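You operate a simulated robot arm through the tools that you are given. There is no shell and no other tool.

The job below is to be done with a simulated robot arm. You get a single attempt, and the scene is never put back.

TASK
Render shot L3 from the SEND page and wait till it shows DONE.
Fine: NEXT to the shot, then QUEUE once; RATE on its middle tick before RENDER, once.

It is judged by the outcome, as a careful person would: the job done as asked, and still so three seconds after it is handed in. It fails if anything else is knocked over, pushed out of place, dropped, spilled or broken.

THE ROBOT
A 7-joint arm with a two-finger parallel gripper, fixed in place. Base frame: the origin is on the floor under the middle of its stand, x ahead of it, y to its left, z up; the work surface is at about z = 0.743. Units: m, degrees, N and s.
With the tool pointing down near the work surface it reaches from about 0.3 to 0.68 m from the base axis. Its first joint turns from -66.0 to 66.0 degrees. Payload 1.57 kg.
Tool frame: the origin (TCP) lies between the finger pads and is the grasp point; the fingertips stand 0.03 m ahead of it; z points along the fingers, y is the line along which they close. The gripper opens to 0.11 m. The fingers are 0.024 m wide and 0.012 m thick; the gripper's body (0.048 by 0.112 m) begins 0.078 m behind the TCP.
Orientation is that of the tool frame in the base frame, as [roll, pitch, yaw] about the fixed x, y, z axes, in that order (R = Rz(yaw) Ry(pitch) Rx(roll)). With the fingers straight down and closing along the base's y, the tool's x points along the base's -x, its y along +y and its z along -z.

THE INTERFACE
- The arm moves only by the tool apply_moves. Its argument "deltas" is a list of rows, each a list of 6 numbers: the shift along the tool's x, y, z in units of 300 mm (1.0 is 300 mm), then the turn, a rotation vector about the tool's x, y, z in units of 120 degrees (1.0 is 120 degrees). In form: [[tx, ty, tz, wx, wy, wz], ...]. A call has 1 to 20 rows; each row is the pose to reach, as a shift and turn from the pose commanded when the call began, along the tool's axes at that moment. "hand" is the finger opening in m, from 0 to 0.11, set as the call begins (left out, the last holds). A call with a number of a shift or a turn outside -1 to 1 is refused whole. Each row takes 0.2 s and may step no farther than 0.05 m and 8.6 degrees from the row before; otherwise, or with a gripper value out of range, the whole call is refused. A pose out of reach is approached as far as the arm can. The call stops where the force on the tool passes 40 N (or 10 N more than at its start, if that is more) or the arm is blocked; 0.2 s more then pass. The fingers move at their own pace (about 0.108 m/s each) and stop on an object; they squeeze with about 27 N. The grip force told is the motor's: it shows also when the fingers shut on nothing. Time passes only in rows, and 0.2 s behind the last, so rows that repeat a pose let the fingers close. It gives the time, the measured TCP pose, the force on the tool (base axes), the opening and the grip force at its end, in the units of the frame above (readings bear some noise), with the torque about the TCP (base axes, N m) and any sound that the robot's microphone picked up.
- Cameras (640 x 400 px; columns grow to the right, rows downward): "scene" is fixed at [0.1693, -0.3943, 1.4039]; the picture's right is [0.73, -0.68, 0.00], its down [-0.38, -0.41, -0.83] and it looks along [0.56, 0.61, -0.56] (base axes); focal length 329 px, centre (320, 200). "wrist" rides on the gripper at [0.07, 0.016, -0.141] in the tool frame; the picture's right is [-0.23, 0.97, 0.00], its down [-0.86, -0.20, -0.48] and it looks along [-0.47, -0.11, 0.88] (tool axes); focal length 222 px, centre (320, 200). There is no depth. A picture from a camera that has moved, and an enlarged one, comes with that camera's place and axes in the base frame and with its lens.
- camera(camera): a new picture of that camera. It takes no simulated time.
- enlarge(camera, box): a new picture of the part [left, top, right, bottom] of that camera's present view, enlarged. It takes no simulated time.
- hand_in(): hands the job in; it is judged then, once.

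Nothing tells you positions but the pictures and the camera data. Unless the task says otherwise, let go and move clear before handing in.

The tools are called as a command line: name --pt "numbers of a row" for each row, then --argument value for the rest, lists and objects as JSON in quotes. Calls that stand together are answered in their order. apply_moves: Moves the arm, as the interface text tells. Its arguments: {"type":"object","properties":{"deltas":{"type":"array","items":{"type":"array","items":{"type":"number"}}},"hand":{"type":"number"}},"required":["deltas"]} The other tools are called the same way: camera (camera) takes a picture; enlarge (camera, box) takes an enlarged picture of a part of a camera's view; hand_in () hands the job in.

At the start:

```text
time_s: 0.0
tool_pos: [0.3898, -0.0926, 1.132]
orientation: [180.0, 0.0, -180.0]
contact_force: [0.0, 0.8, -0.3]
torque: [0.02, 0.0, 0.03]
finger_gap: 0.11
finger_force: 0.1
```

scene: 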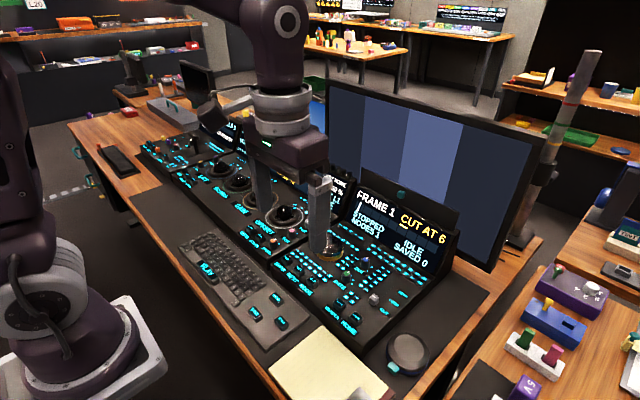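
wrist: 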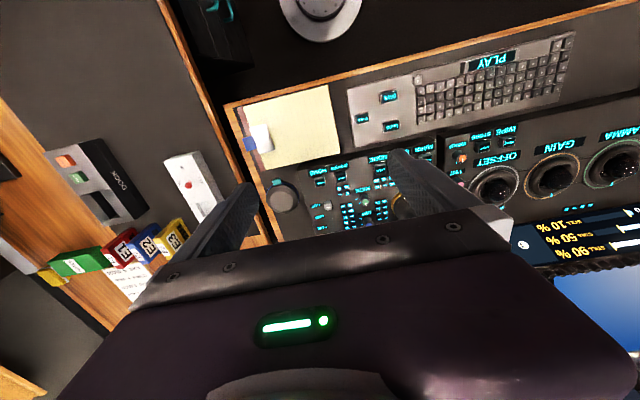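

I see a grading/edit desk with several panels, a keyboard, trackballs and screens. I'll enlarge parts of the views to find the SEND page, NEXT, QUEUE, RATE and RENDER controls.

enlarge --camera "scene" --box '[250, 170, 470, 350]'

enlarge --camera "scene" --box '[120, 80, 340, 260]'

enlarge --camera "wrist" --box '[230, 60, 450, 240]'

enlarge --camera "wrist" --box '[420, 80, 640, 280]'

```text
2.22 times, centred on (360, 260) of scene
camera zoom: at [0.1693, -0.3943, 1.4039], right [0.73, -0.68, 0.0], down [-0.38, -0.41, -0.83], along [0.56, 0.61, -0.56], focal length 731 px, centre (231, 67)
```

zoom: 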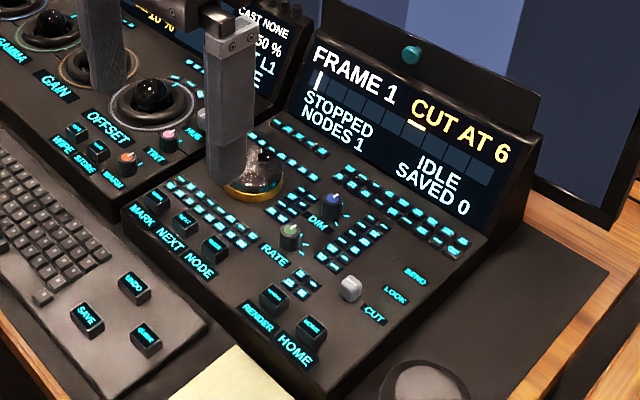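

```text
2.22 times, centred on (230, 170) of scene
camera zoom: at [0.1693, -0.3943, 1.4039], right [0.73, -0.68, 0.0], down [-0.38, -0.41, -0.83], along [0.56, 0.61, -0.56], focal length 731 px, centre (520, 267)
```

zoom: 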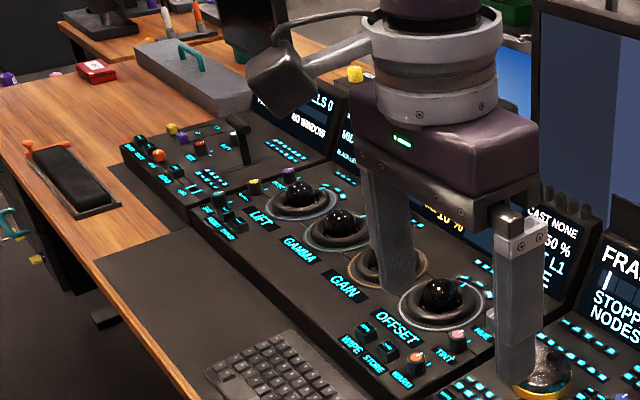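

```text
2.22 times, centred on (340, 150) of wrist
camera zoom: at [0.3193, -0.0783, 1.2745], right [0.23, 0.97, 0.0], down [0.86, -0.2, 0.48], along [0.47, -0.11, -0.88], focal length 494 px, centre (276, 311)
```

zoom: 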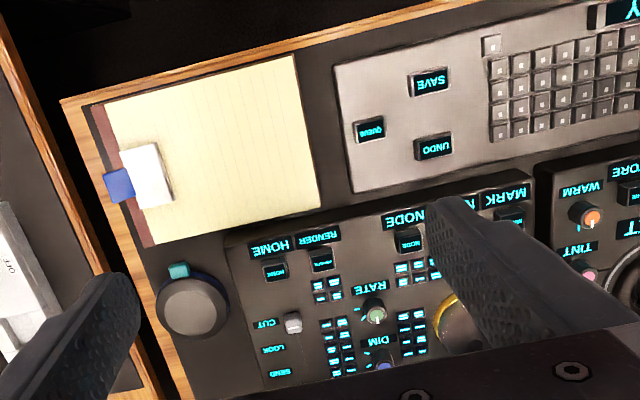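

```text
2.00 times, centred on (530, 180) of wrist
camera zoom: at [0.3193, -0.0783, 1.2745], right [0.23, 0.97, 0.0], down [0.86, -0.2, 0.48], along [0.47, -0.11, -0.88], focal length 444 px, centre (-100, 240)
```

zoom: 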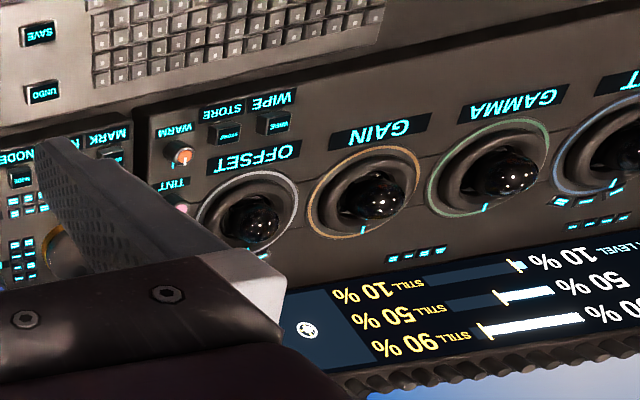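

The right panel holds MARK/NEXT/NODE, RATE and DIM knobs, a white slider cap at CUT (with LOOK and SEND beyond it), and RENDER/HOME. QUEUE is on the keyboard. I'll move the wrist camera over the panel for a clearer view.

apply_moves --pt "-0.107 0.024 0.047 0 0 0" --pt "-0.213 0.048 0.093 0 0 0" --pt "-0.32 0.072 0.14 0 0 0" --pt "-0.427 0.096 0.187 0 0 0" --pt "-0.533 0.12 0.233 0 0 0" --pt "-0.533 0.12 0.233 0 0 0"

camera --camera "wrist"

camera --camera "scene"

```text
time_s: 1.4
tool_pos: [0.5507, -0.0568, 1.0631]
orientation: [180.0, 0.0, 180.0]
contact_force: [0.4, 0.3, 0.4]
torque: [-0.01, 0.0, 0.02]
finger_gap: 0.1101
finger_force: 0.0
```

```text
taken
camera wrist: at [0.4808, -0.0413, 1.2058], right [0.23, 0.97, 0.0], down [0.86, -0.2, 0.48], along [0.47, -0.11, -0.88], focal length 222 px, centre (320, 200)
```

wrist: 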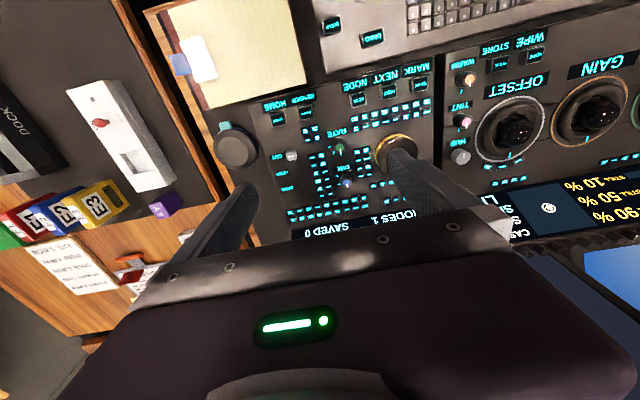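

```text
taken
```

scene: 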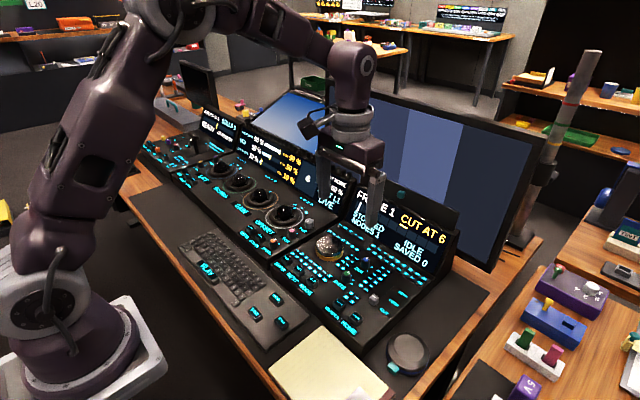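

The view is better now. I'll enlarge the panel and the paper notes to read labels and any instructions.

enlarge --camera "wrist" --box '[230, 60, 450, 240]'

enlarge --camera "wrist" --box '[0, 60, 240, 320]'

enlarge --camera "scene" --box '[300, 170, 480, 340]'

enlarge --camera "scene" --box '[170, 90, 350, 260]'

enlarge --camera "scene" --box '[150, 220, 310, 340]'

```text
2.22 times, centred on (340, 150) of wrist
camera zoom: at [0.4808, -0.0413, 1.2058], right [0.23, 0.97, 0.0], down [0.86, -0.2, 0.48], along [0.47, -0.11, -0.88], focal length 494 px, centre (276, 311)
```

zoom: 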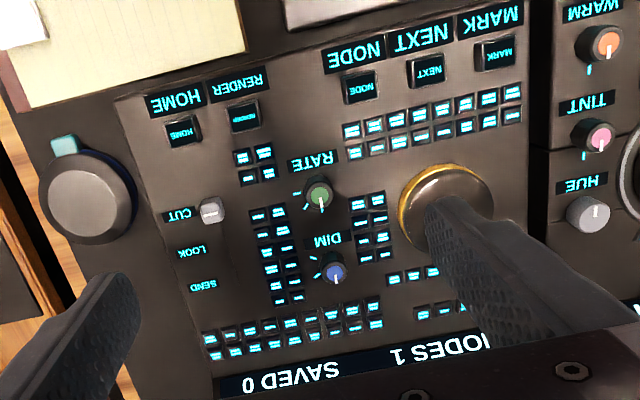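

```text
1.54 times, centred on (120, 190) of wrist
camera zoom: at [0.4808, -0.0413, 1.2058], right [0.23, 0.97, 0.0], down [0.86, -0.2, 0.48], along [0.47, -0.11, -0.88], focal length 342 px, centre (628, 215)
```

zoom: 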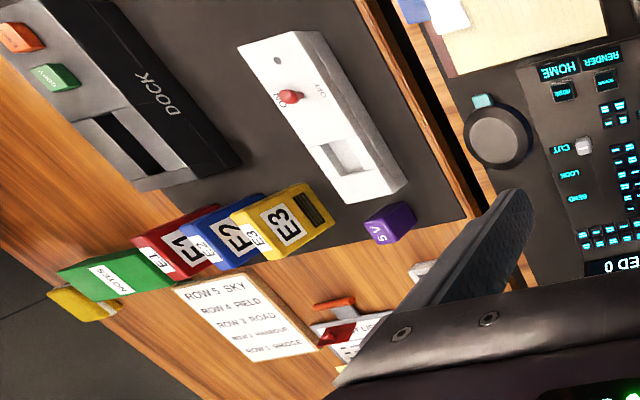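

```text
2.35 times, centred on (390, 255) of scene
camera zoom: at [0.1694, -0.3943, 1.4039], right [0.73, -0.68, 0.0], down [-0.38, -0.41, -0.83], along [0.56, 0.61, -0.56], focal length 774 px, centre (155, 71)
```

zoom: 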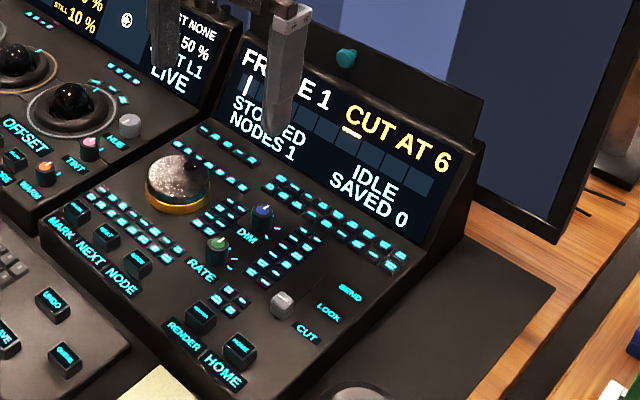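

```text
2.35 times, centred on (260, 175) of scene
camera zoom: at [0.1694, -0.3943, 1.4039], right [0.73, -0.68, 0.0], down [-0.38, -0.41, -0.83], along [0.56, 0.61, -0.56], focal length 774 px, centre (461, 259)
```

zoom: 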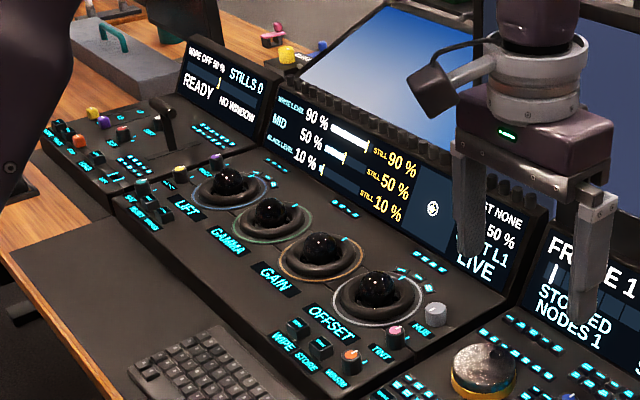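

```text
3.33 times, centred on (230, 280) of scene
camera zoom: at [0.1694, -0.3943, 1.4039], right [0.73, -0.68, 0.0], down [-0.38, -0.41, -0.83], along [0.56, 0.61, -0.56], focal length 1096 px, centre (620, -67)
```

zoom: 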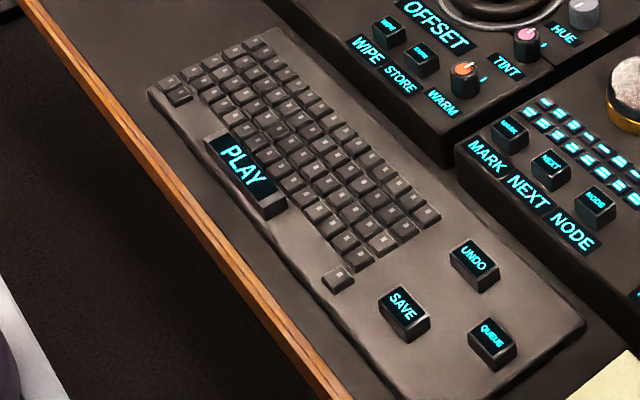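

Triangulating, the panel looks aligned with the base axes: buttons sit at x≈0.524 (NEXT y≈0.061, RENDER y≈-0.075), top z≈0.802. The page cap is near (0.586,-0.122,0.813) and the RATE knob near (0.593,-0.032,0.818). I'll move lower to see the knob ticks and slider.

apply_moves --pt "-0.0625 0.015 0.119 0 0 0" --pt "-0.125 0.03 0.238 0 0 0" --pt "-0.1875 0.045 0.358 0 0 0" --pt "-0.25 0.06 0.477 0 0 0" --pt "-0.25 0.06 0.477 0 0 0"

camera --camera "wrist"

enlarge --camera "wrist" --box '[250, 80, 400, 180]'

enlarge --camera "wrist" --box '[100, 60, 300, 200]'

enlarge --camera "scene" --box '[330, 220, 420, 290]'

```text
time_s: 2.6
tool_pos: [0.6268, -0.0424, 0.9186]
orientation: [180.0, -0.1, -180.0]
contact_force: [0.4, -0.1, -0.5]
torque: [0.02, -0.01, 0.04]
finger_gap: 0.1099
finger_force: 0.1
```

```text
taken
camera wrist: at [0.5564, -0.0257, 1.0608], right [0.23, 0.97, 0.0], down [0.85, -0.2, 0.48], along [0.47, -0.11, -0.88], focal length 222 px, centre (320, 200)
```

wrist: 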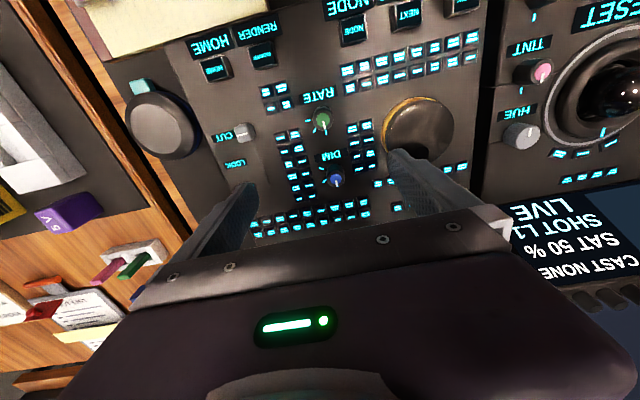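

```text
4.00 times, centred on (325, 130) of wrist
camera zoom: at [0.5564, -0.0257, 1.0608], right [0.23, 0.97, 0.0], down [0.85, -0.2, 0.48], along [0.47, -0.11, -0.88], focal length 888 px, centre (300, 480)
```

zoom: 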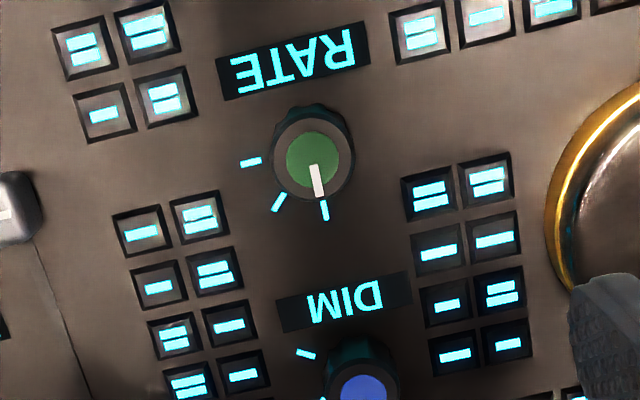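

```text
2.86 times, centred on (200, 130) of wrist
camera zoom: at [0.5564, -0.0257, 1.0608], right [0.23, 0.97, 0.0], down [0.85, -0.2, 0.48], along [0.47, -0.11, -0.88], focal length 635 px, centre (663, 400)
```

zoom: 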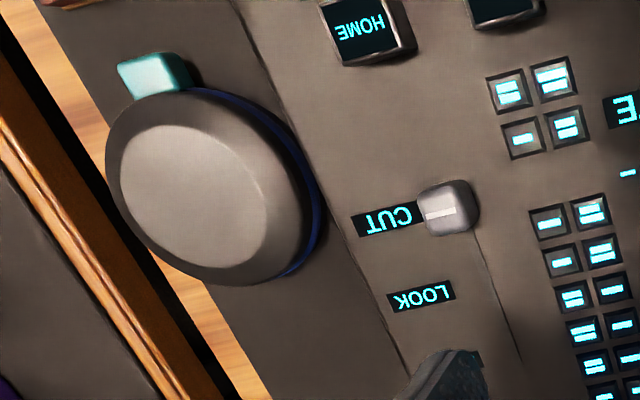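

```text
5.71 times, centred on (375, 255) of scene
camera zoom: at [0.1694, -0.3943, 1.4039], right [0.73, -0.68, 0.0], down [-0.38, -0.41, -0.83], along [0.56, 0.61, -0.56], focal length 1879 px, centre (6, -114)
```

zoom: 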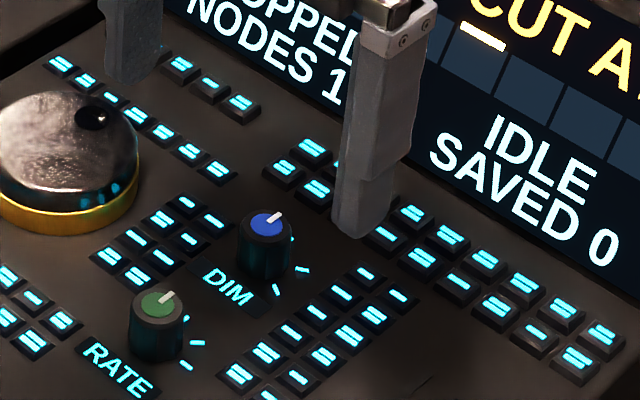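

RATE's pointer is at the first tick (straight away from the base); the middle tick is 45° clockwise seen from above, with the knob centre at about (0.594,-0.031). The page slider travels along +x by about 0.07 from CUT to SEND at y≈-0.118. I'll look closely at the cap's shape before gripping.

enlarge --camera "scene" --box '[350, 275, 410, 325]'

enlarge --camera "wrist" --box '[205, 95, 285, 150]'

enlarge --camera "wrist" --box '[490, 170, 640, 320]'

```text
8.00 times, centred on (380, 300) of scene
camera zoom: at [0.1694, -0.3943, 1.4039], right [0.73, -0.68, 0.0], down [-0.38, -0.41, -0.83], along [0.56, 0.61, -0.56], focal length 2631 px, centre (-160, -600)
```

zoom: 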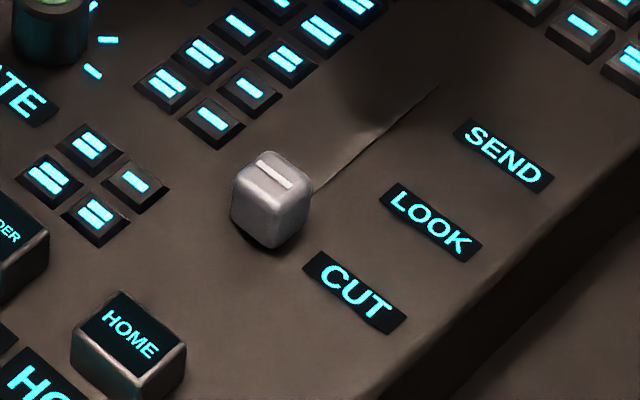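

```text
7.27 times, centred on (245, 122) of wrist
camera zoom: at [0.5564, -0.0257, 1.0608], right [0.23, 0.97, 0.0], down [0.85, -0.2, 0.48], along [0.47, -0.11, -0.88], focal length 1615 px, centre (866, 764)
```

zoom: 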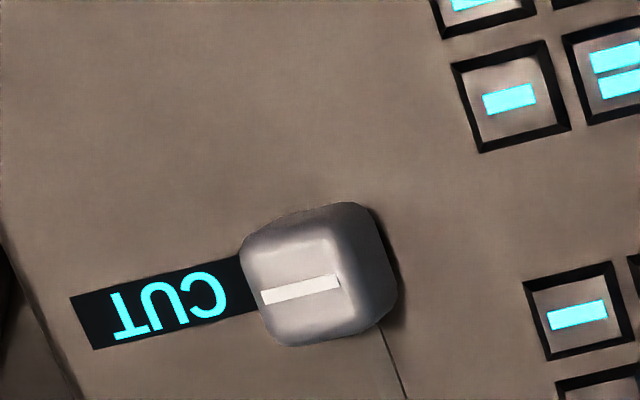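

```text
2.67 times, centred on (565, 245) of wrist
camera zoom: at [0.5564, -0.0257, 1.0608], right [0.23, 0.97, 0.0], down [0.85, -0.2, 0.48], along [0.47, -0.11, -0.88], focal length 592 px, centre (-333, 80)
```

zoom: 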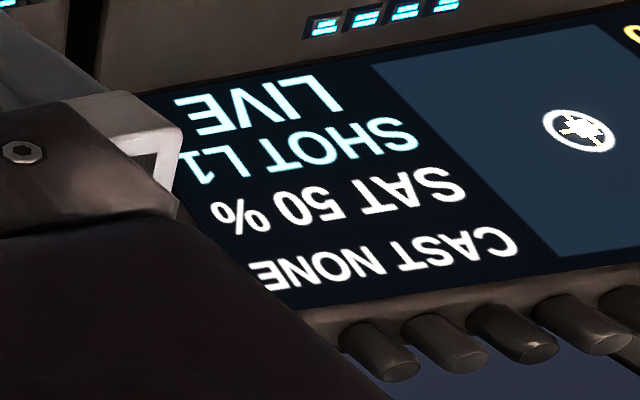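

SHOT shows L1 and the cap's top centre is at about (0.589,-0.120,0.817). I'll let the arm settle and check how measured pose compares with command, then rise slightly and move above the cap with fingers narrowed.

apply_moves --pt "0 0 0 0 0 0" --pt "0 0 0 0 0 0" --pt "0 0 0 0 0 0" --hand 0.045

camera --camera "wrist"

```text
time_s: 3.4
tool_pos: [0.6276, -0.0401, 0.9189]
orientation: [-180.0, 0.0, 180.0]
contact_force: [0.0, 0.2, -0.1]
torque: [0.03, 0.03, -0.02]
finger_gap: 0.045
finger_force: 0.1
```

```text
taken
camera wrist: at [0.5562, -0.0258, 1.0611], right [0.23, 0.97, 0.0], down [0.86, -0.2, 0.48], along [0.47, -0.11, -0.88], focal length 222 px, centre (320, 200)
```

wrist: 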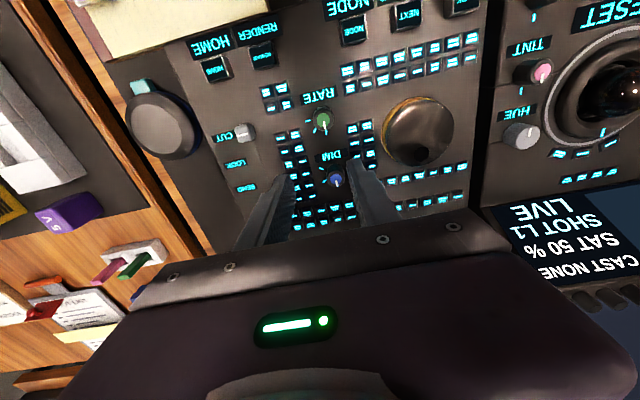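

Camera-derived TCP is about (0.626,-0.042,0.920). I'll move over the page cap at this height and check the alignment between the fingers.

apply_moves --pt "0.042 -0.087 0 0 0 0" --pt "0.083 -0.174 0 0 0 0" --pt "0.1247 -0.2617 0 0 0 0" --pt "0.1247 -0.2617 0 0 0 0" --pt "0.1247 -0.2617 0 0 0 0"

camera --camera "wrist"

enlarge --camera "wrist" --box '[260, 100, 400, 200]'

enlarge --camera "scene" --box '[320, 230, 440, 330]'

```text
time_s: 4.6
tool_pos: [0.5887, -0.1181, 0.9191]
orientation: [-180.0, 0.0, 180.0]
contact_force: [0.2, 0.1, -0.4]
torque: [0.01, -0.01, -0.03]
finger_gap: 0.045
finger_force: 0.2
```

```text
taken
camera wrist: at [0.5186, -0.1041, 1.0611], right [0.23, 0.97, 0.0], down [0.86, -0.2, 0.48], along [0.47, -0.11, -0.88], focal length 222 px, centre (320, 200)
```

wrist: 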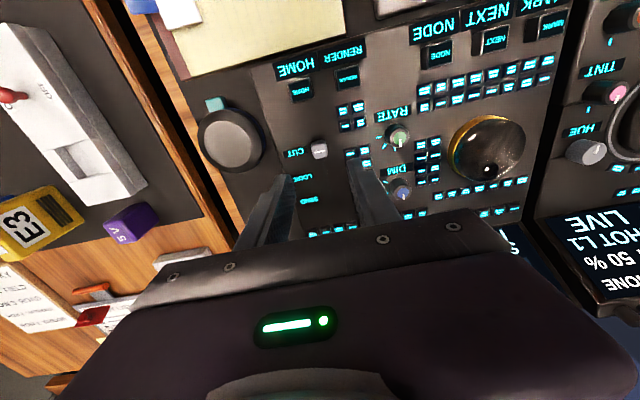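

```text
4.00 times, centred on (330, 150) of wrist
camera zoom: at [0.5186, -0.1041, 1.0611], right [0.23, 0.97, 0.0], down [0.86, -0.2, 0.48], along [0.47, -0.11, -0.88], focal length 888 px, centre (280, 400)
```

zoom: 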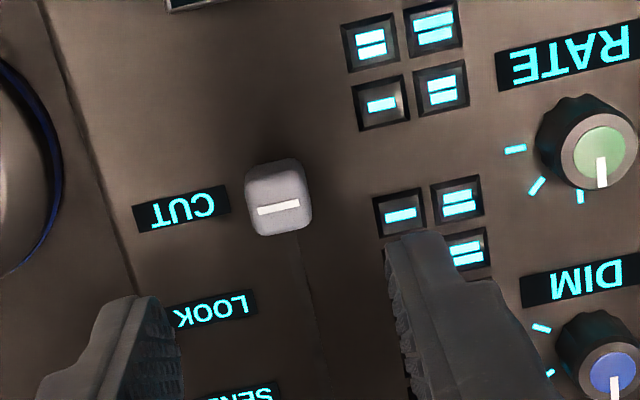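

```text
4.00 times, centred on (380, 280) of scene
camera zoom: at [0.1693, -0.3944, 1.4039], right [0.73, -0.68, 0.0], down [-0.38, -0.41, -0.83], along [0.56, 0.61, -0.56], focal length 1316 px, centre (80, -120)
```

zoom: 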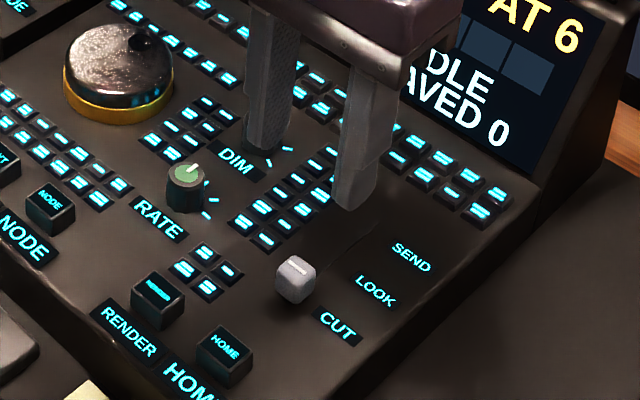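

The cap centres at (0.588,-0.121), directly beneath the TCP. I'll narrow the fingers and descend so the tips straddle the cap, staying clear of the panel surface.

apply_moves --pt "0 -0.002 0.05 0 0 0" --pt "0 -0.002 0.13 0 0 0" --pt "0 -0.002 0.2 0 0 0" --pt "0 -0.002 0.25 0 0 0" --pt "0 -0.002 0.283 0 0 0" --pt "0 -0.002 0.283 0 0 0" --hand 0.034

enlarge --camera "wrist" --box '[240, 80, 420, 210]'

enlarge --camera "scene" --box '[320, 230, 440, 330]'

```text
time_s: 6.0
tool_pos: [0.5876, -0.1171, 0.8332]
orientation: [-179.9, 0.0, -180.0]
contact_force: [0.1, -0.1, -0.4]
torque: [0.05, -0.05, 0.0]
finger_gap: 0.034
finger_force: 0.0
```

```text
3.08 times, centred on (330, 145) of wrist
camera zoom: at [0.5172, -0.1027, 0.9756], right [0.23, 0.97, 0.0], down [0.86, -0.2, 0.48], along [0.47, -0.11, -0.88], focal length 684 px, centre (289, 369)
```

zoom: 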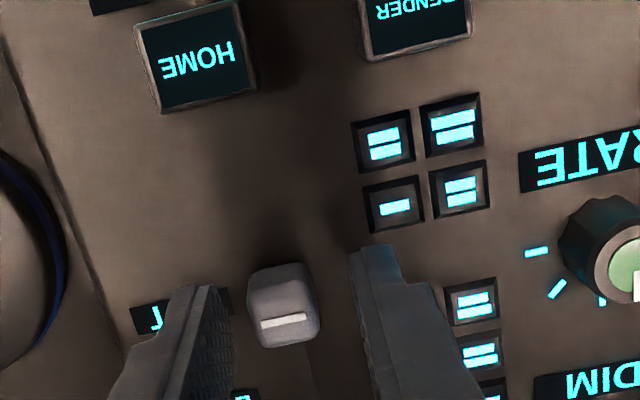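

```text
4.00 times, centred on (380, 280) of scene
camera zoom: at [0.1693, -0.3943, 1.4039], right [0.73, -0.68, 0.0], down [-0.38, -0.41, -0.83], along [0.56, 0.61, -0.56], focal length 1316 px, centre (80, -120)
```

zoom: 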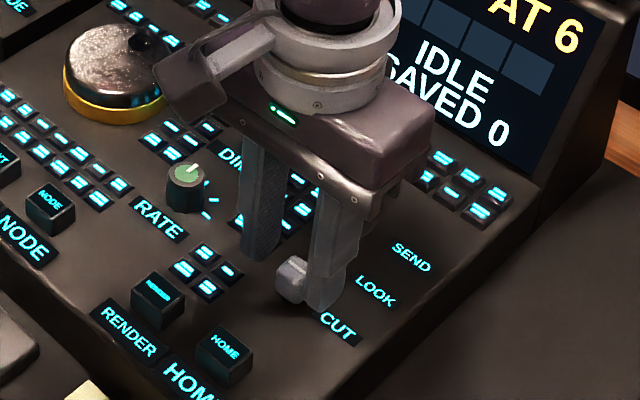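

The cap is between the fingertips. I'll centre slightly and close on it.

apply_moves --pt "0 -0.0045 0.003 0 0 0" --pt "0 -0.0045 0.003 0 0 0" --pt "0 -0.0045 0.003 0 0 0" --hand 0.01

enlarge --camera "wrist" --box '[240, 80, 420, 210]'

```text
time_s: 6.8
tool_pos: [0.5871, -0.1207, 0.8335]
orientation: [-179.8, 0.2, 180.0]
contact_force: [-0.3, -5.9, 11.0]
torque: [-0.16, 0.02, 0.0]
finger_gap: 0.0169
finger_force: 32.2
```

```text
3.08 times, centred on (330, 145) of wrist
camera zoom: at [0.5168, -0.1047, 0.9754], right [0.23, 0.97, 0.0], down [0.85, -0.2, 0.48], along [0.47, -0.11, -0.88], focal length 684 px, centre (289, 369)
```

zoom: 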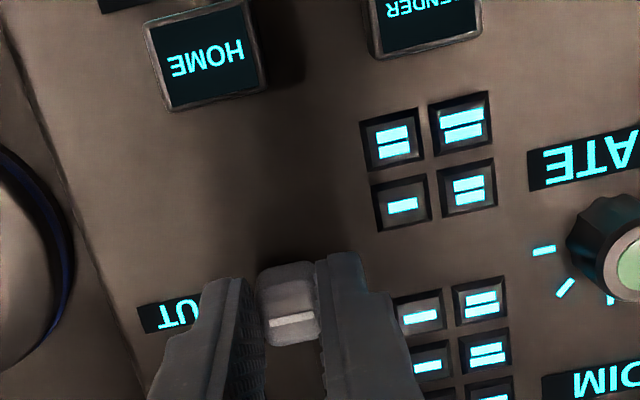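

The cap is held (gap 17 mm). I'll slide it away from the base slowly, halfway first.

apply_moves --pt "-0.02 0 0 0 0 0" --pt "-0.04 0 0 0 0 0" --pt "-0.06 0 0 0 0 0" --pt "-0.08 0 0 0 0 0" --pt "-0.1 0 0 0 0 0" --pt "-0.117 0 0 0 0 0" --pt "-0.117 0 0 0 0 0"

enlarge --camera "wrist" --box '[240, 80, 420, 210]'

camera --camera "scene"

```text
time_s: 8.4
tool_pos: [0.6228, -0.1202, 0.8334]
orientation: [-179.9, -0.1, -180.0]
contact_force: [0.6, -11.7, -10.4]
torque: [-0.27, -0.43, 0.0]
finger_gap: 0.0167
finger_force: 31.3
```

```text
3.08 times, centred on (330, 145) of wrist
camera zoom: at [0.5524, -0.1049, 0.9756], right [0.23, 0.97, 0.0], down [0.86, -0.2, 0.48], along [0.46, -0.11, -0.88], focal length 684 px, centre (289, 369)
```

zoom: 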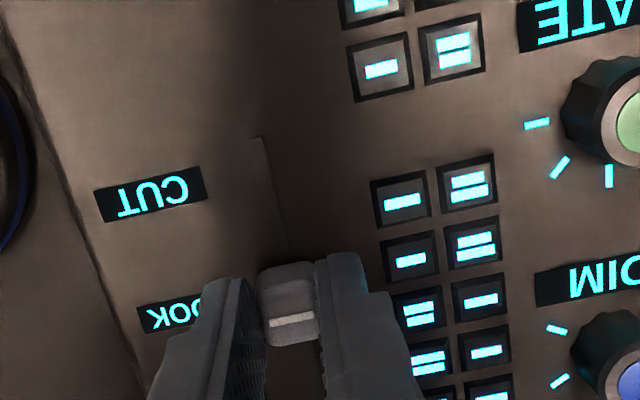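

```text
taken
```

scene: 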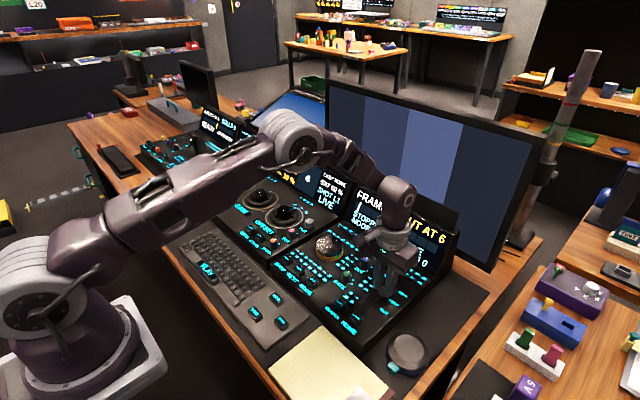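

It slid to LOOK cleanly. I'll continue the remaining 35 mm to SEND.

apply_moves --pt "-0.02 0 0 0 0 0" --pt "-0.04 0 0 0 0 0" --pt "-0.06 0 0 0 0 0" --pt "-0.08 0 0 0 0 0" --pt "-0.1 0 0 0 0 0" --pt "-0.117 0 0 0 0 0" --pt "-0.117 0 0 0 0 0"

enlarge --camera "wrist" --box '[240, 80, 420, 210]'

enlarge --camera "scene" --box '[320, 170, 480, 330]'

```text
time_s: 10.0
tool_pos: [0.6581, -0.1194, 0.8334]
orientation: [-180.0, 0.1, -180.0]
contact_force: [-2.4, -12.0, 0.5]
torque: [-0.33, 0.21, -0.01]
finger_gap: 0.0169
finger_force: 31.8
```

```text
3.08 times, centred on (330, 145) of wrist
camera zoom: at [0.5873, -0.1048, 0.9755], right [0.23, 0.97, 0.0], down [0.85, -0.2, 0.48], along [0.47, -0.11, -0.88], focal length 684 px, centre (289, 369)
```

zoom: 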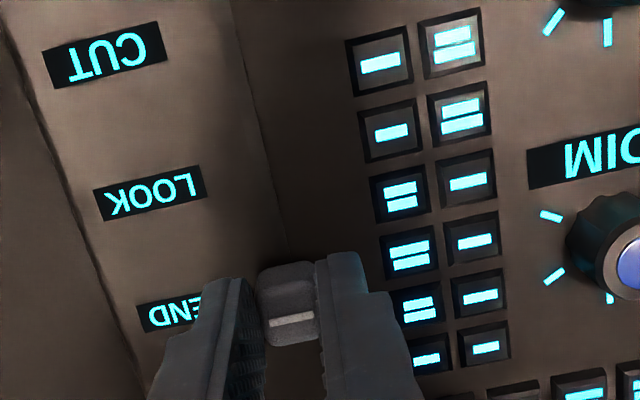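

```text
2.50 times, centred on (400, 250) of scene
camera zoom: at [0.1693, -0.3946, 1.4038], right [0.73, -0.68, 0.0], down [-0.38, -0.41, -0.83], along [0.56, 0.61, -0.56], focal length 822 px, centre (120, 75)
```

zoom: 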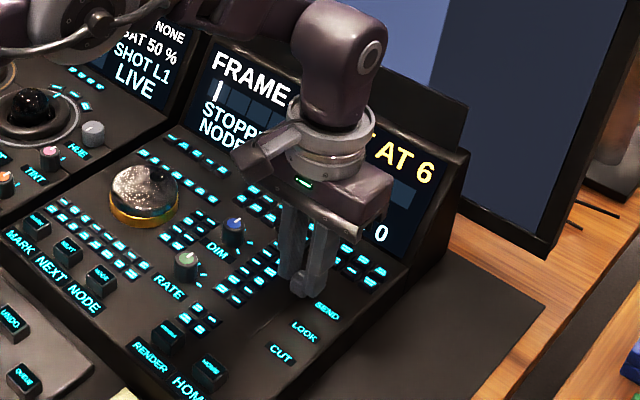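

The cap is aligned with SEND. I'll open the fingers and rise straight up.

apply_moves --pt "0 0 0 0 0 0" --pt "0 0 0 0 0 0" --pt "0 0 0 0 0 0" --hand 0.034

apply_moves --pt "0 0 -0.05 0 0 0" --pt "0 0 -0.15 0 0 0" --pt "0 0 -0.25 0 0 0" --pt "0.1 0.1 -0.35 0 0 0" --pt "0.2 0.2 -0.4 0 0 0" --pt "0.2 0.2 -0.4 0 0 0"

camera --camera "wrist"

enlarge --camera "scene" --box '[300, 170, 480, 330]'

```text
time_s: 10.8
tool_pos: [0.6569, -0.1183, 0.8335]
orientation: [-180.0, 0.0, -179.9]
contact_force: [0.3, 0.3, 0.5]
torque: [0.0, -0.02, 0.0]
finger_gap: 0.0339
finger_force: 0.2
```

```text
refused: row 4 steps farther than a row can; nothing moved
```

```text
taken
camera wrist: at [0.5871, -0.1042, 0.9751], right [0.23, 0.97, 0.0], down [0.86, -0.2, 0.48], along [0.47, -0.11, -0.88], focal length 222 px, centre (320, 200)
```

wrist: 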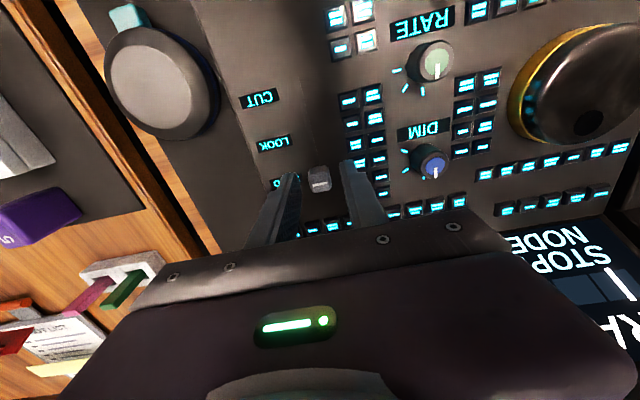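

```text
2.50 times, centred on (390, 250) of scene
camera zoom: at [0.1694, -0.3943, 1.4039], right [0.73, -0.68, 0.0], down [-0.38, -0.41, -0.83], along [0.56, 0.61, -0.56], focal length 822 px, centre (145, 75)
```

zoom: 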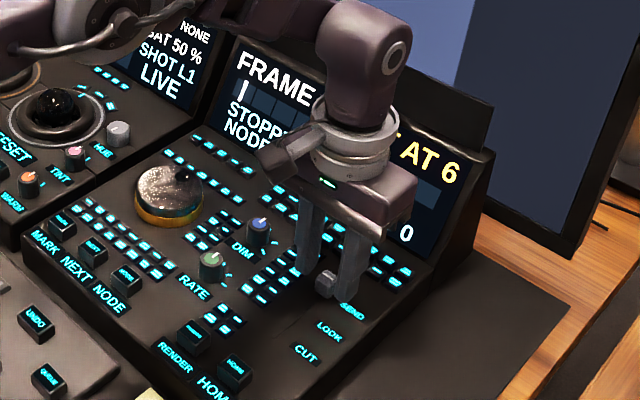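

Released; the cap stays at SEND. Now I'll rise 0.1 m, then travel toward above NEXT.

apply_moves --pt "0 0 -0.08 0 0 0" --pt "0 0 -0.2 0 0 0" --pt "0 0 -0.333 0 0 0" --pt "0.088 0.121 -0.333 0 0 0" --pt "0.177 0.242 -0.333 0 0 0" --pt "0.265 0.363 -0.333 0 0 0" --pt "0.353 0.484 -0.333 0 0 0" --pt "0.4417 0.605 -0.333 0 0 0" --pt "0.4417 0.605 -0.333 0 0 0" --pt "0.4417 0.605 -0.333 0 0 0" --hand 0.0

camera --camera "wrist"

enlarge --camera "wrist" --box '[250, 90, 390, 190]'

enlarge --camera "scene" --box '[300, 170, 480, 330]'

camera --camera "scene"

```text
time_s: 13.0
tool_pos: [0.5266, 0.0646, 0.9358]
orientation: [-180.0, 0.0, -180.0]
contact_force: [-0.1, 0.1, 0.4]
torque: [-0.03, 0.02, 0.03]
finger_gap: 0.0
finger_force: 20.9
```

```text
taken
camera wrist: at [0.4566, 0.0793, 1.0786], right [0.23, 0.97, 0.0], down [0.86, -0.2, 0.48], along [0.47, -0.11, -0.88], focal length 222 px, centre (320, 200)
```

wrist: 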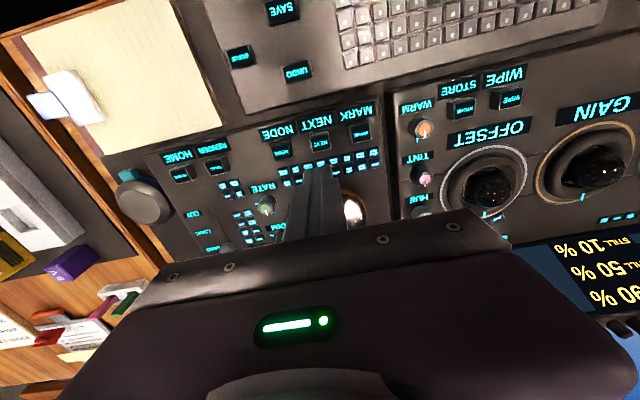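

```text
4.00 times, centred on (320, 140) of wrist
camera zoom: at [0.4566, 0.0793, 1.0786], right [0.23, 0.97, 0.0], down [0.86, -0.2, 0.48], along [0.47, -0.11, -0.88], focal length 888 px, centre (320, 440)
```

zoom: 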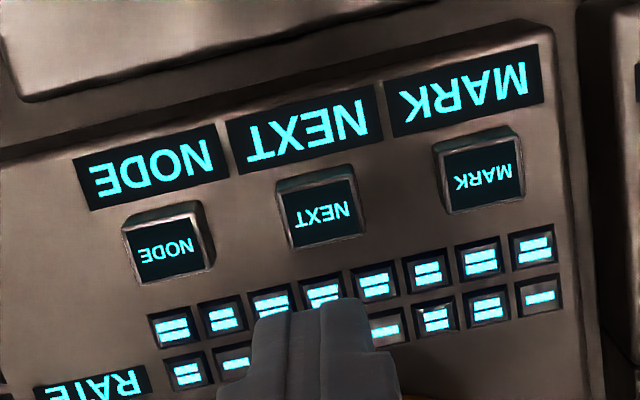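

```text
2.50 times, centred on (390, 250) of scene
camera zoom: at [0.1693, -0.3943, 1.4039], right [0.73, -0.68, 0.0], down [-0.38, -0.41, -0.83], along [0.56, 0.61, -0.56], focal length 822 px, centre (145, 75)
```

zoom: 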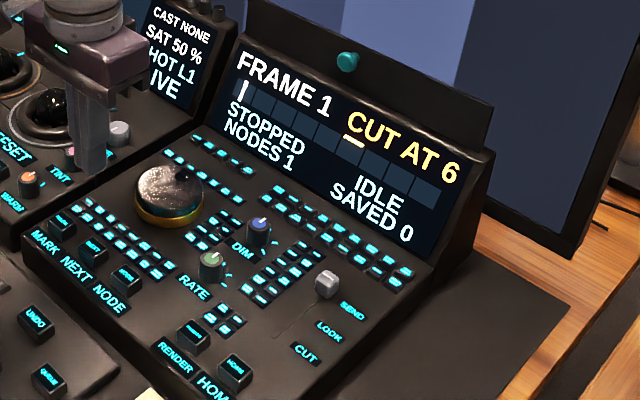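

```text
taken
```

scene: 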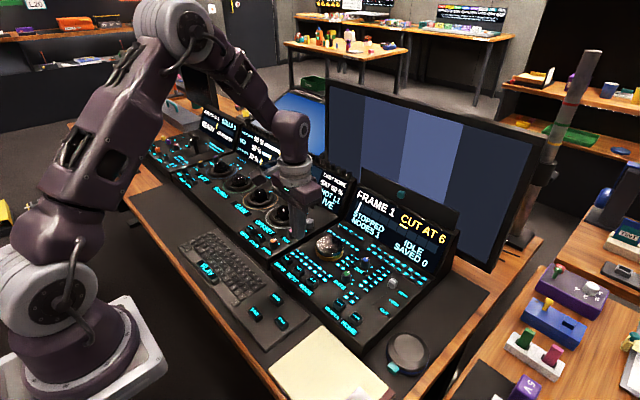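

The page cap sits at SEND with everything else unchanged. The closed fingers are above NEXT (about (0.525,0.064)). I'll descend to just above it.

apply_moves --pt "0.005 0.002 0.1 0 0 0" --pt "0.005 0.002 0.2 0 0 0" --pt "0.005 0.002 0.28 0 0 0" --pt "0.005 0.002 0.315 0 0 0" --pt "0.005 0.002 0.315 0 0 0"

enlarge --camera "wrist" --box '[240, 100, 400, 210]'

enlarge --camera "scene" --box '[250, 210, 370, 310]'

```text
time_s: 14.2
tool_pos: [0.5211, 0.063, 0.8377]
orientation: [180.0, -0.1, 180.0]
contact_force: [-0.4, -0.5, 0.3]
torque: [0.02, 0.03, 0.01]
finger_gap: 0.0
finger_force: 21.2
```

```text
3.64 times, centred on (320, 155) of wrist
camera zoom: at [0.4517, 0.079, 0.9804], right [0.23, 0.97, 0.0], down [0.86, -0.2, 0.48], along [0.47, -0.11, -0.88], focal length 808 px, centre (320, 364)
```

zoom: 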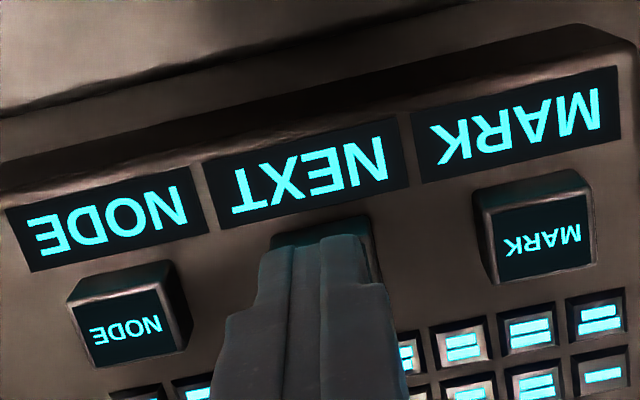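

```text
4.00 times, centred on (310, 260) of scene
camera zoom: at [0.1694, -0.3943, 1.4039], right [0.73, -0.68, 0.0], down [-0.38, -0.41, -0.83], along [0.56, 0.61, -0.56], focal length 1316 px, centre (360, -40)
```

zoom: 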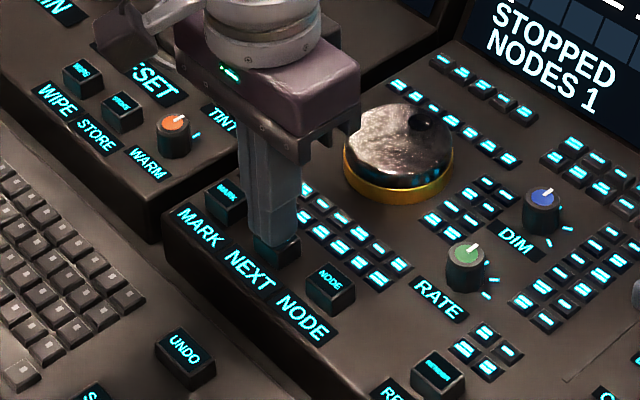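

The fingertips are just above NEXT, nearly centred. I'll press down slowly, watching force and sound.

apply_moves --pt "-0.008 0.002 0.01 0 0 0" --pt "-0.008 0.002 0.018 0 0 0" --pt "-0.008 0.002 0.024 0 0 0" --pt "-0.008 0.002 0.028 0 0 0" --pt "-0.008 0.002 0.028 0 0 0"

enlarge --camera "scene" --box '[250, 210, 370, 310]'

enlarge --camera "scene" --box '[310, 160, 450, 270]'

```text
time_s: 15.4
tool_pos: [0.5261, 0.0629, 0.8317]
orientation: [-180.0, -0.1, 180.0]
contact_force: [0.0, -0.9, 2.0]
torque: [-0.03, 0.0, -0.01]
finger_gap: 0.0
finger_force: 21.3
```

```text
4.00 times, centred on (310, 260) of scene
camera zoom: at [0.1693, -0.3944, 1.4039], right [0.73, -0.68, 0.0], down [-0.38, -0.41, -0.83], along [0.56, 0.61, -0.56], focal length 1316 px, centre (360, -40)
```

zoom: 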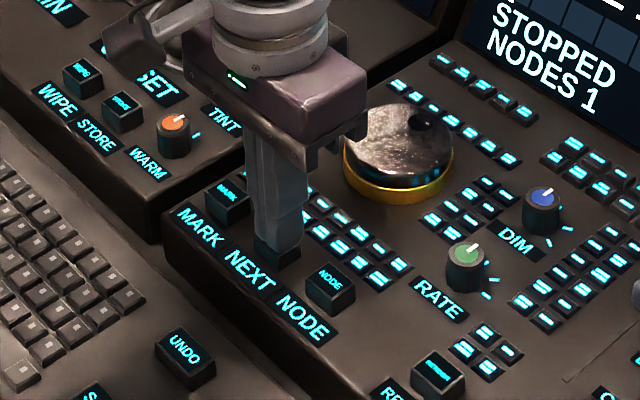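

```text
3.64 times, centred on (380, 215) of scene
camera zoom: at [0.1693, -0.3944, 1.4039], right [0.73, -0.68, 0.0], down [-0.38, -0.41, -0.83], along [0.56, 0.61, -0.56], focal length 1196 px, centre (102, 146)
```

zoom: 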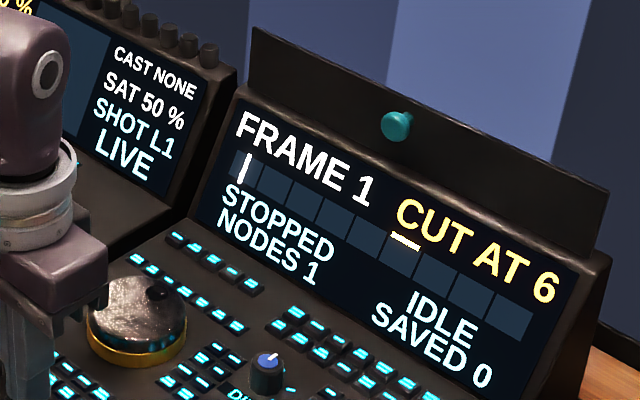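

Light contact (2 N) has begun. I'll press 2 mm more, small steps.

apply_moves --pt "0 0 0.003 0 0 0" --pt "0 0 0.006 0 0 0" --pt "0 0 0.008 0 0 0" --pt "0 0 0.008 0 0 0"

enlarge --camera "scene" --box '[310, 160, 450, 270]'

```text
time_s: 16.4
tool_pos: [0.5255, 0.0629, 0.828]
orientation: [-180.0, 0.0, -179.9]
contact_force: [1.4, -0.9, 3.4]
torque: [0.02, -0.08, -0.02]
finger_gap: 0.0
finger_force: 21.2
heard: click
```

```text
3.64 times, centred on (380, 215) of scene
camera zoom: at [0.1693, -0.3944, 1.4039], right [0.73, -0.68, 0.0], down [-0.38, -0.41, -0.83], along [0.56, 0.61, -0.56], focal length 1196 px, centre (102, 146)
```

zoom: 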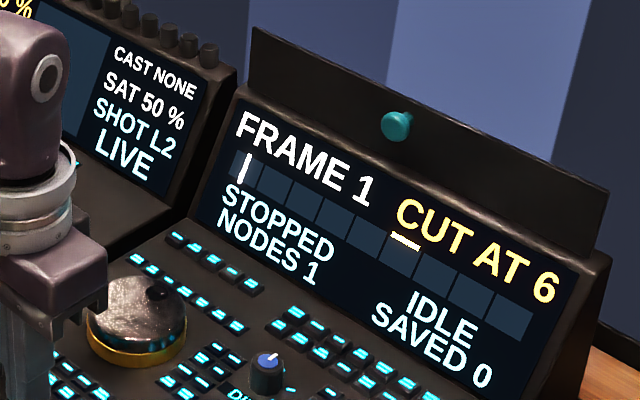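

A click sounded and the display shows SHOT L2. I'll release by rising 12 mm and confirm before pressing again.

apply_moves --pt "0 0 -0.015 0 0 0" --pt "0 0 -0.03 0 0 0" --pt "0 0 -0.04 0 0 0" --pt "0 0 -0.04 0 0 0" --pt "0 0 -0.04 0 0 0"

enlarge --camera "scene" --box '[310, 160, 450, 270]'

```text
time_s: 17.6
tool_pos: [0.5251, 0.0638, 0.8401]
orientation: [-180.0, -0.1, 179.9]
contact_force: [-0.1, 0.6, 0.2]
torque: [0.0, -0.01, 0.03]
finger_gap: 0.0
finger_force: 20.9
```

```text
3.64 times, centred on (380, 215) of scene
camera zoom: at [0.1693, -0.3943, 1.4039], right [0.73, -0.68, 0.0], down [-0.38, -0.41, -0.83], along [0.56, 0.61, -0.56], focal length 1196 px, centre (102, 146)
```

zoom: 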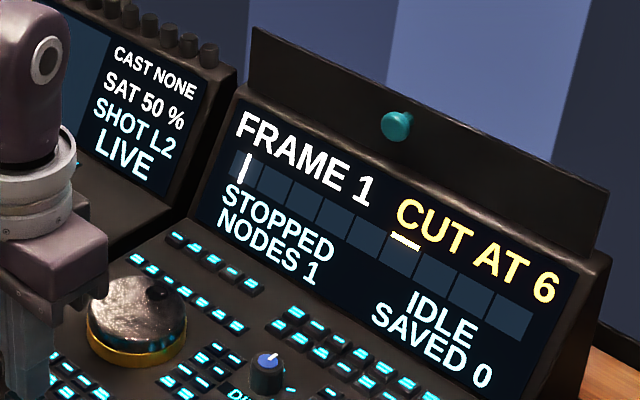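

Still at L2 after release. I'll press NEXT once more to the same depth and hold briefly.

apply_moves --pt "0 0 0.02 0 0 0" --pt "0 0 0.03 0 0 0" --pt "0 0 0.035 0 0 0" --pt "0 0 0.04 0 0 0" --pt "0 0 0.04 0 0 0"

enlarge --camera "scene" --box '[310, 160, 450, 270]'

```text
time_s: 18.8
tool_pos: [0.5265, 0.0628, 0.8295]
orientation: [180.0, -0.1, -180.0]
contact_force: [-2.5, -1.7, 3.0]
torque: [-0.03, 0.08, -0.05]
finger_gap: 0.0
finger_force: 21.5
heard: click
```

```text
3.64 times, centred on (380, 215) of scene
camera zoom: at [0.1693, -0.3944, 1.4039], right [0.73, -0.68, 0.0], down [-0.38, -0.41, -0.83], along [0.56, 0.61, -0.56], focal length 1196 px, centre (102, 146)
```

zoom: 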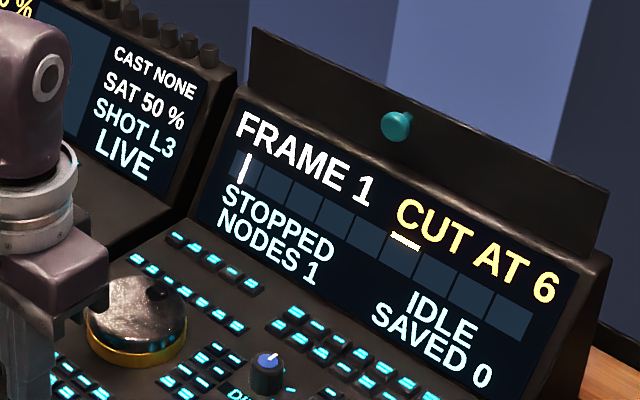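

SHOT now shows L3. I'll rise and travel to above QUEUE on the keyboard, estimated at (0.414,-0.005,0.773).

apply_moves --pt "0 0 -0.04 0 0 0" --pt "0 0 -0.15 0 0 0" --pt "0 0 -0.3 0 0 0" --pt "0.093 -0.057 -0.3 0 0 0" --pt "0.186 -0.113 -0.3 0 0 0" --pt "0.279 -0.17 -0.3 0 0 0" --pt "0.3717 -0.2267 -0.3 0 0 0" --pt "0.3717 -0.2267 -0.3 0 0 0" --pt "0.3717 -0.2267 -0.3 0 0 0"

camera --camera "wrist"

enlarge --camera "wrist" --box '[240, 90, 400, 200]'

camera --camera "scene"

```text
time_s: 20.8
tool_pos: [0.4111, -0.0053, 0.9191]
orientation: [179.9, 0.0, -180.0]
contact_force: [-0.3, 0.1, -0.6]
torque: [0.0, -0.02, -0.02]
finger_gap: 0.0
finger_force: 21.5
```

```text
taken
camera wrist: at [0.341, 0.0092, 1.0624], right [0.23, 0.97, 0.0], down [0.85, -0.2, 0.48], along [0.47, -0.11, -0.88], focal length 222 px, centre (320, 200)
```

wrist: 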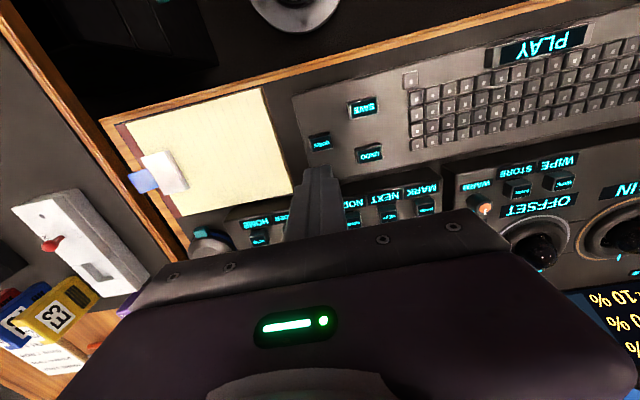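

```text
3.64 times, centred on (320, 145) of wrist
camera zoom: at [0.341, 0.0092, 1.0624], right [0.23, 0.97, 0.0], down [0.85, -0.2, 0.48], along [0.47, -0.11, -0.88], focal length 808 px, centre (320, 400)
```

zoom: 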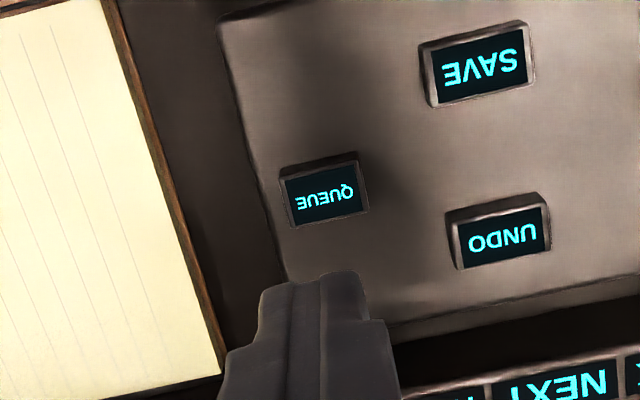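

```text
taken
```

scene: 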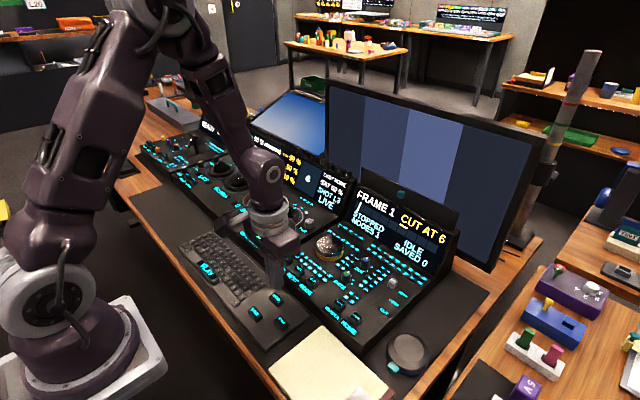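

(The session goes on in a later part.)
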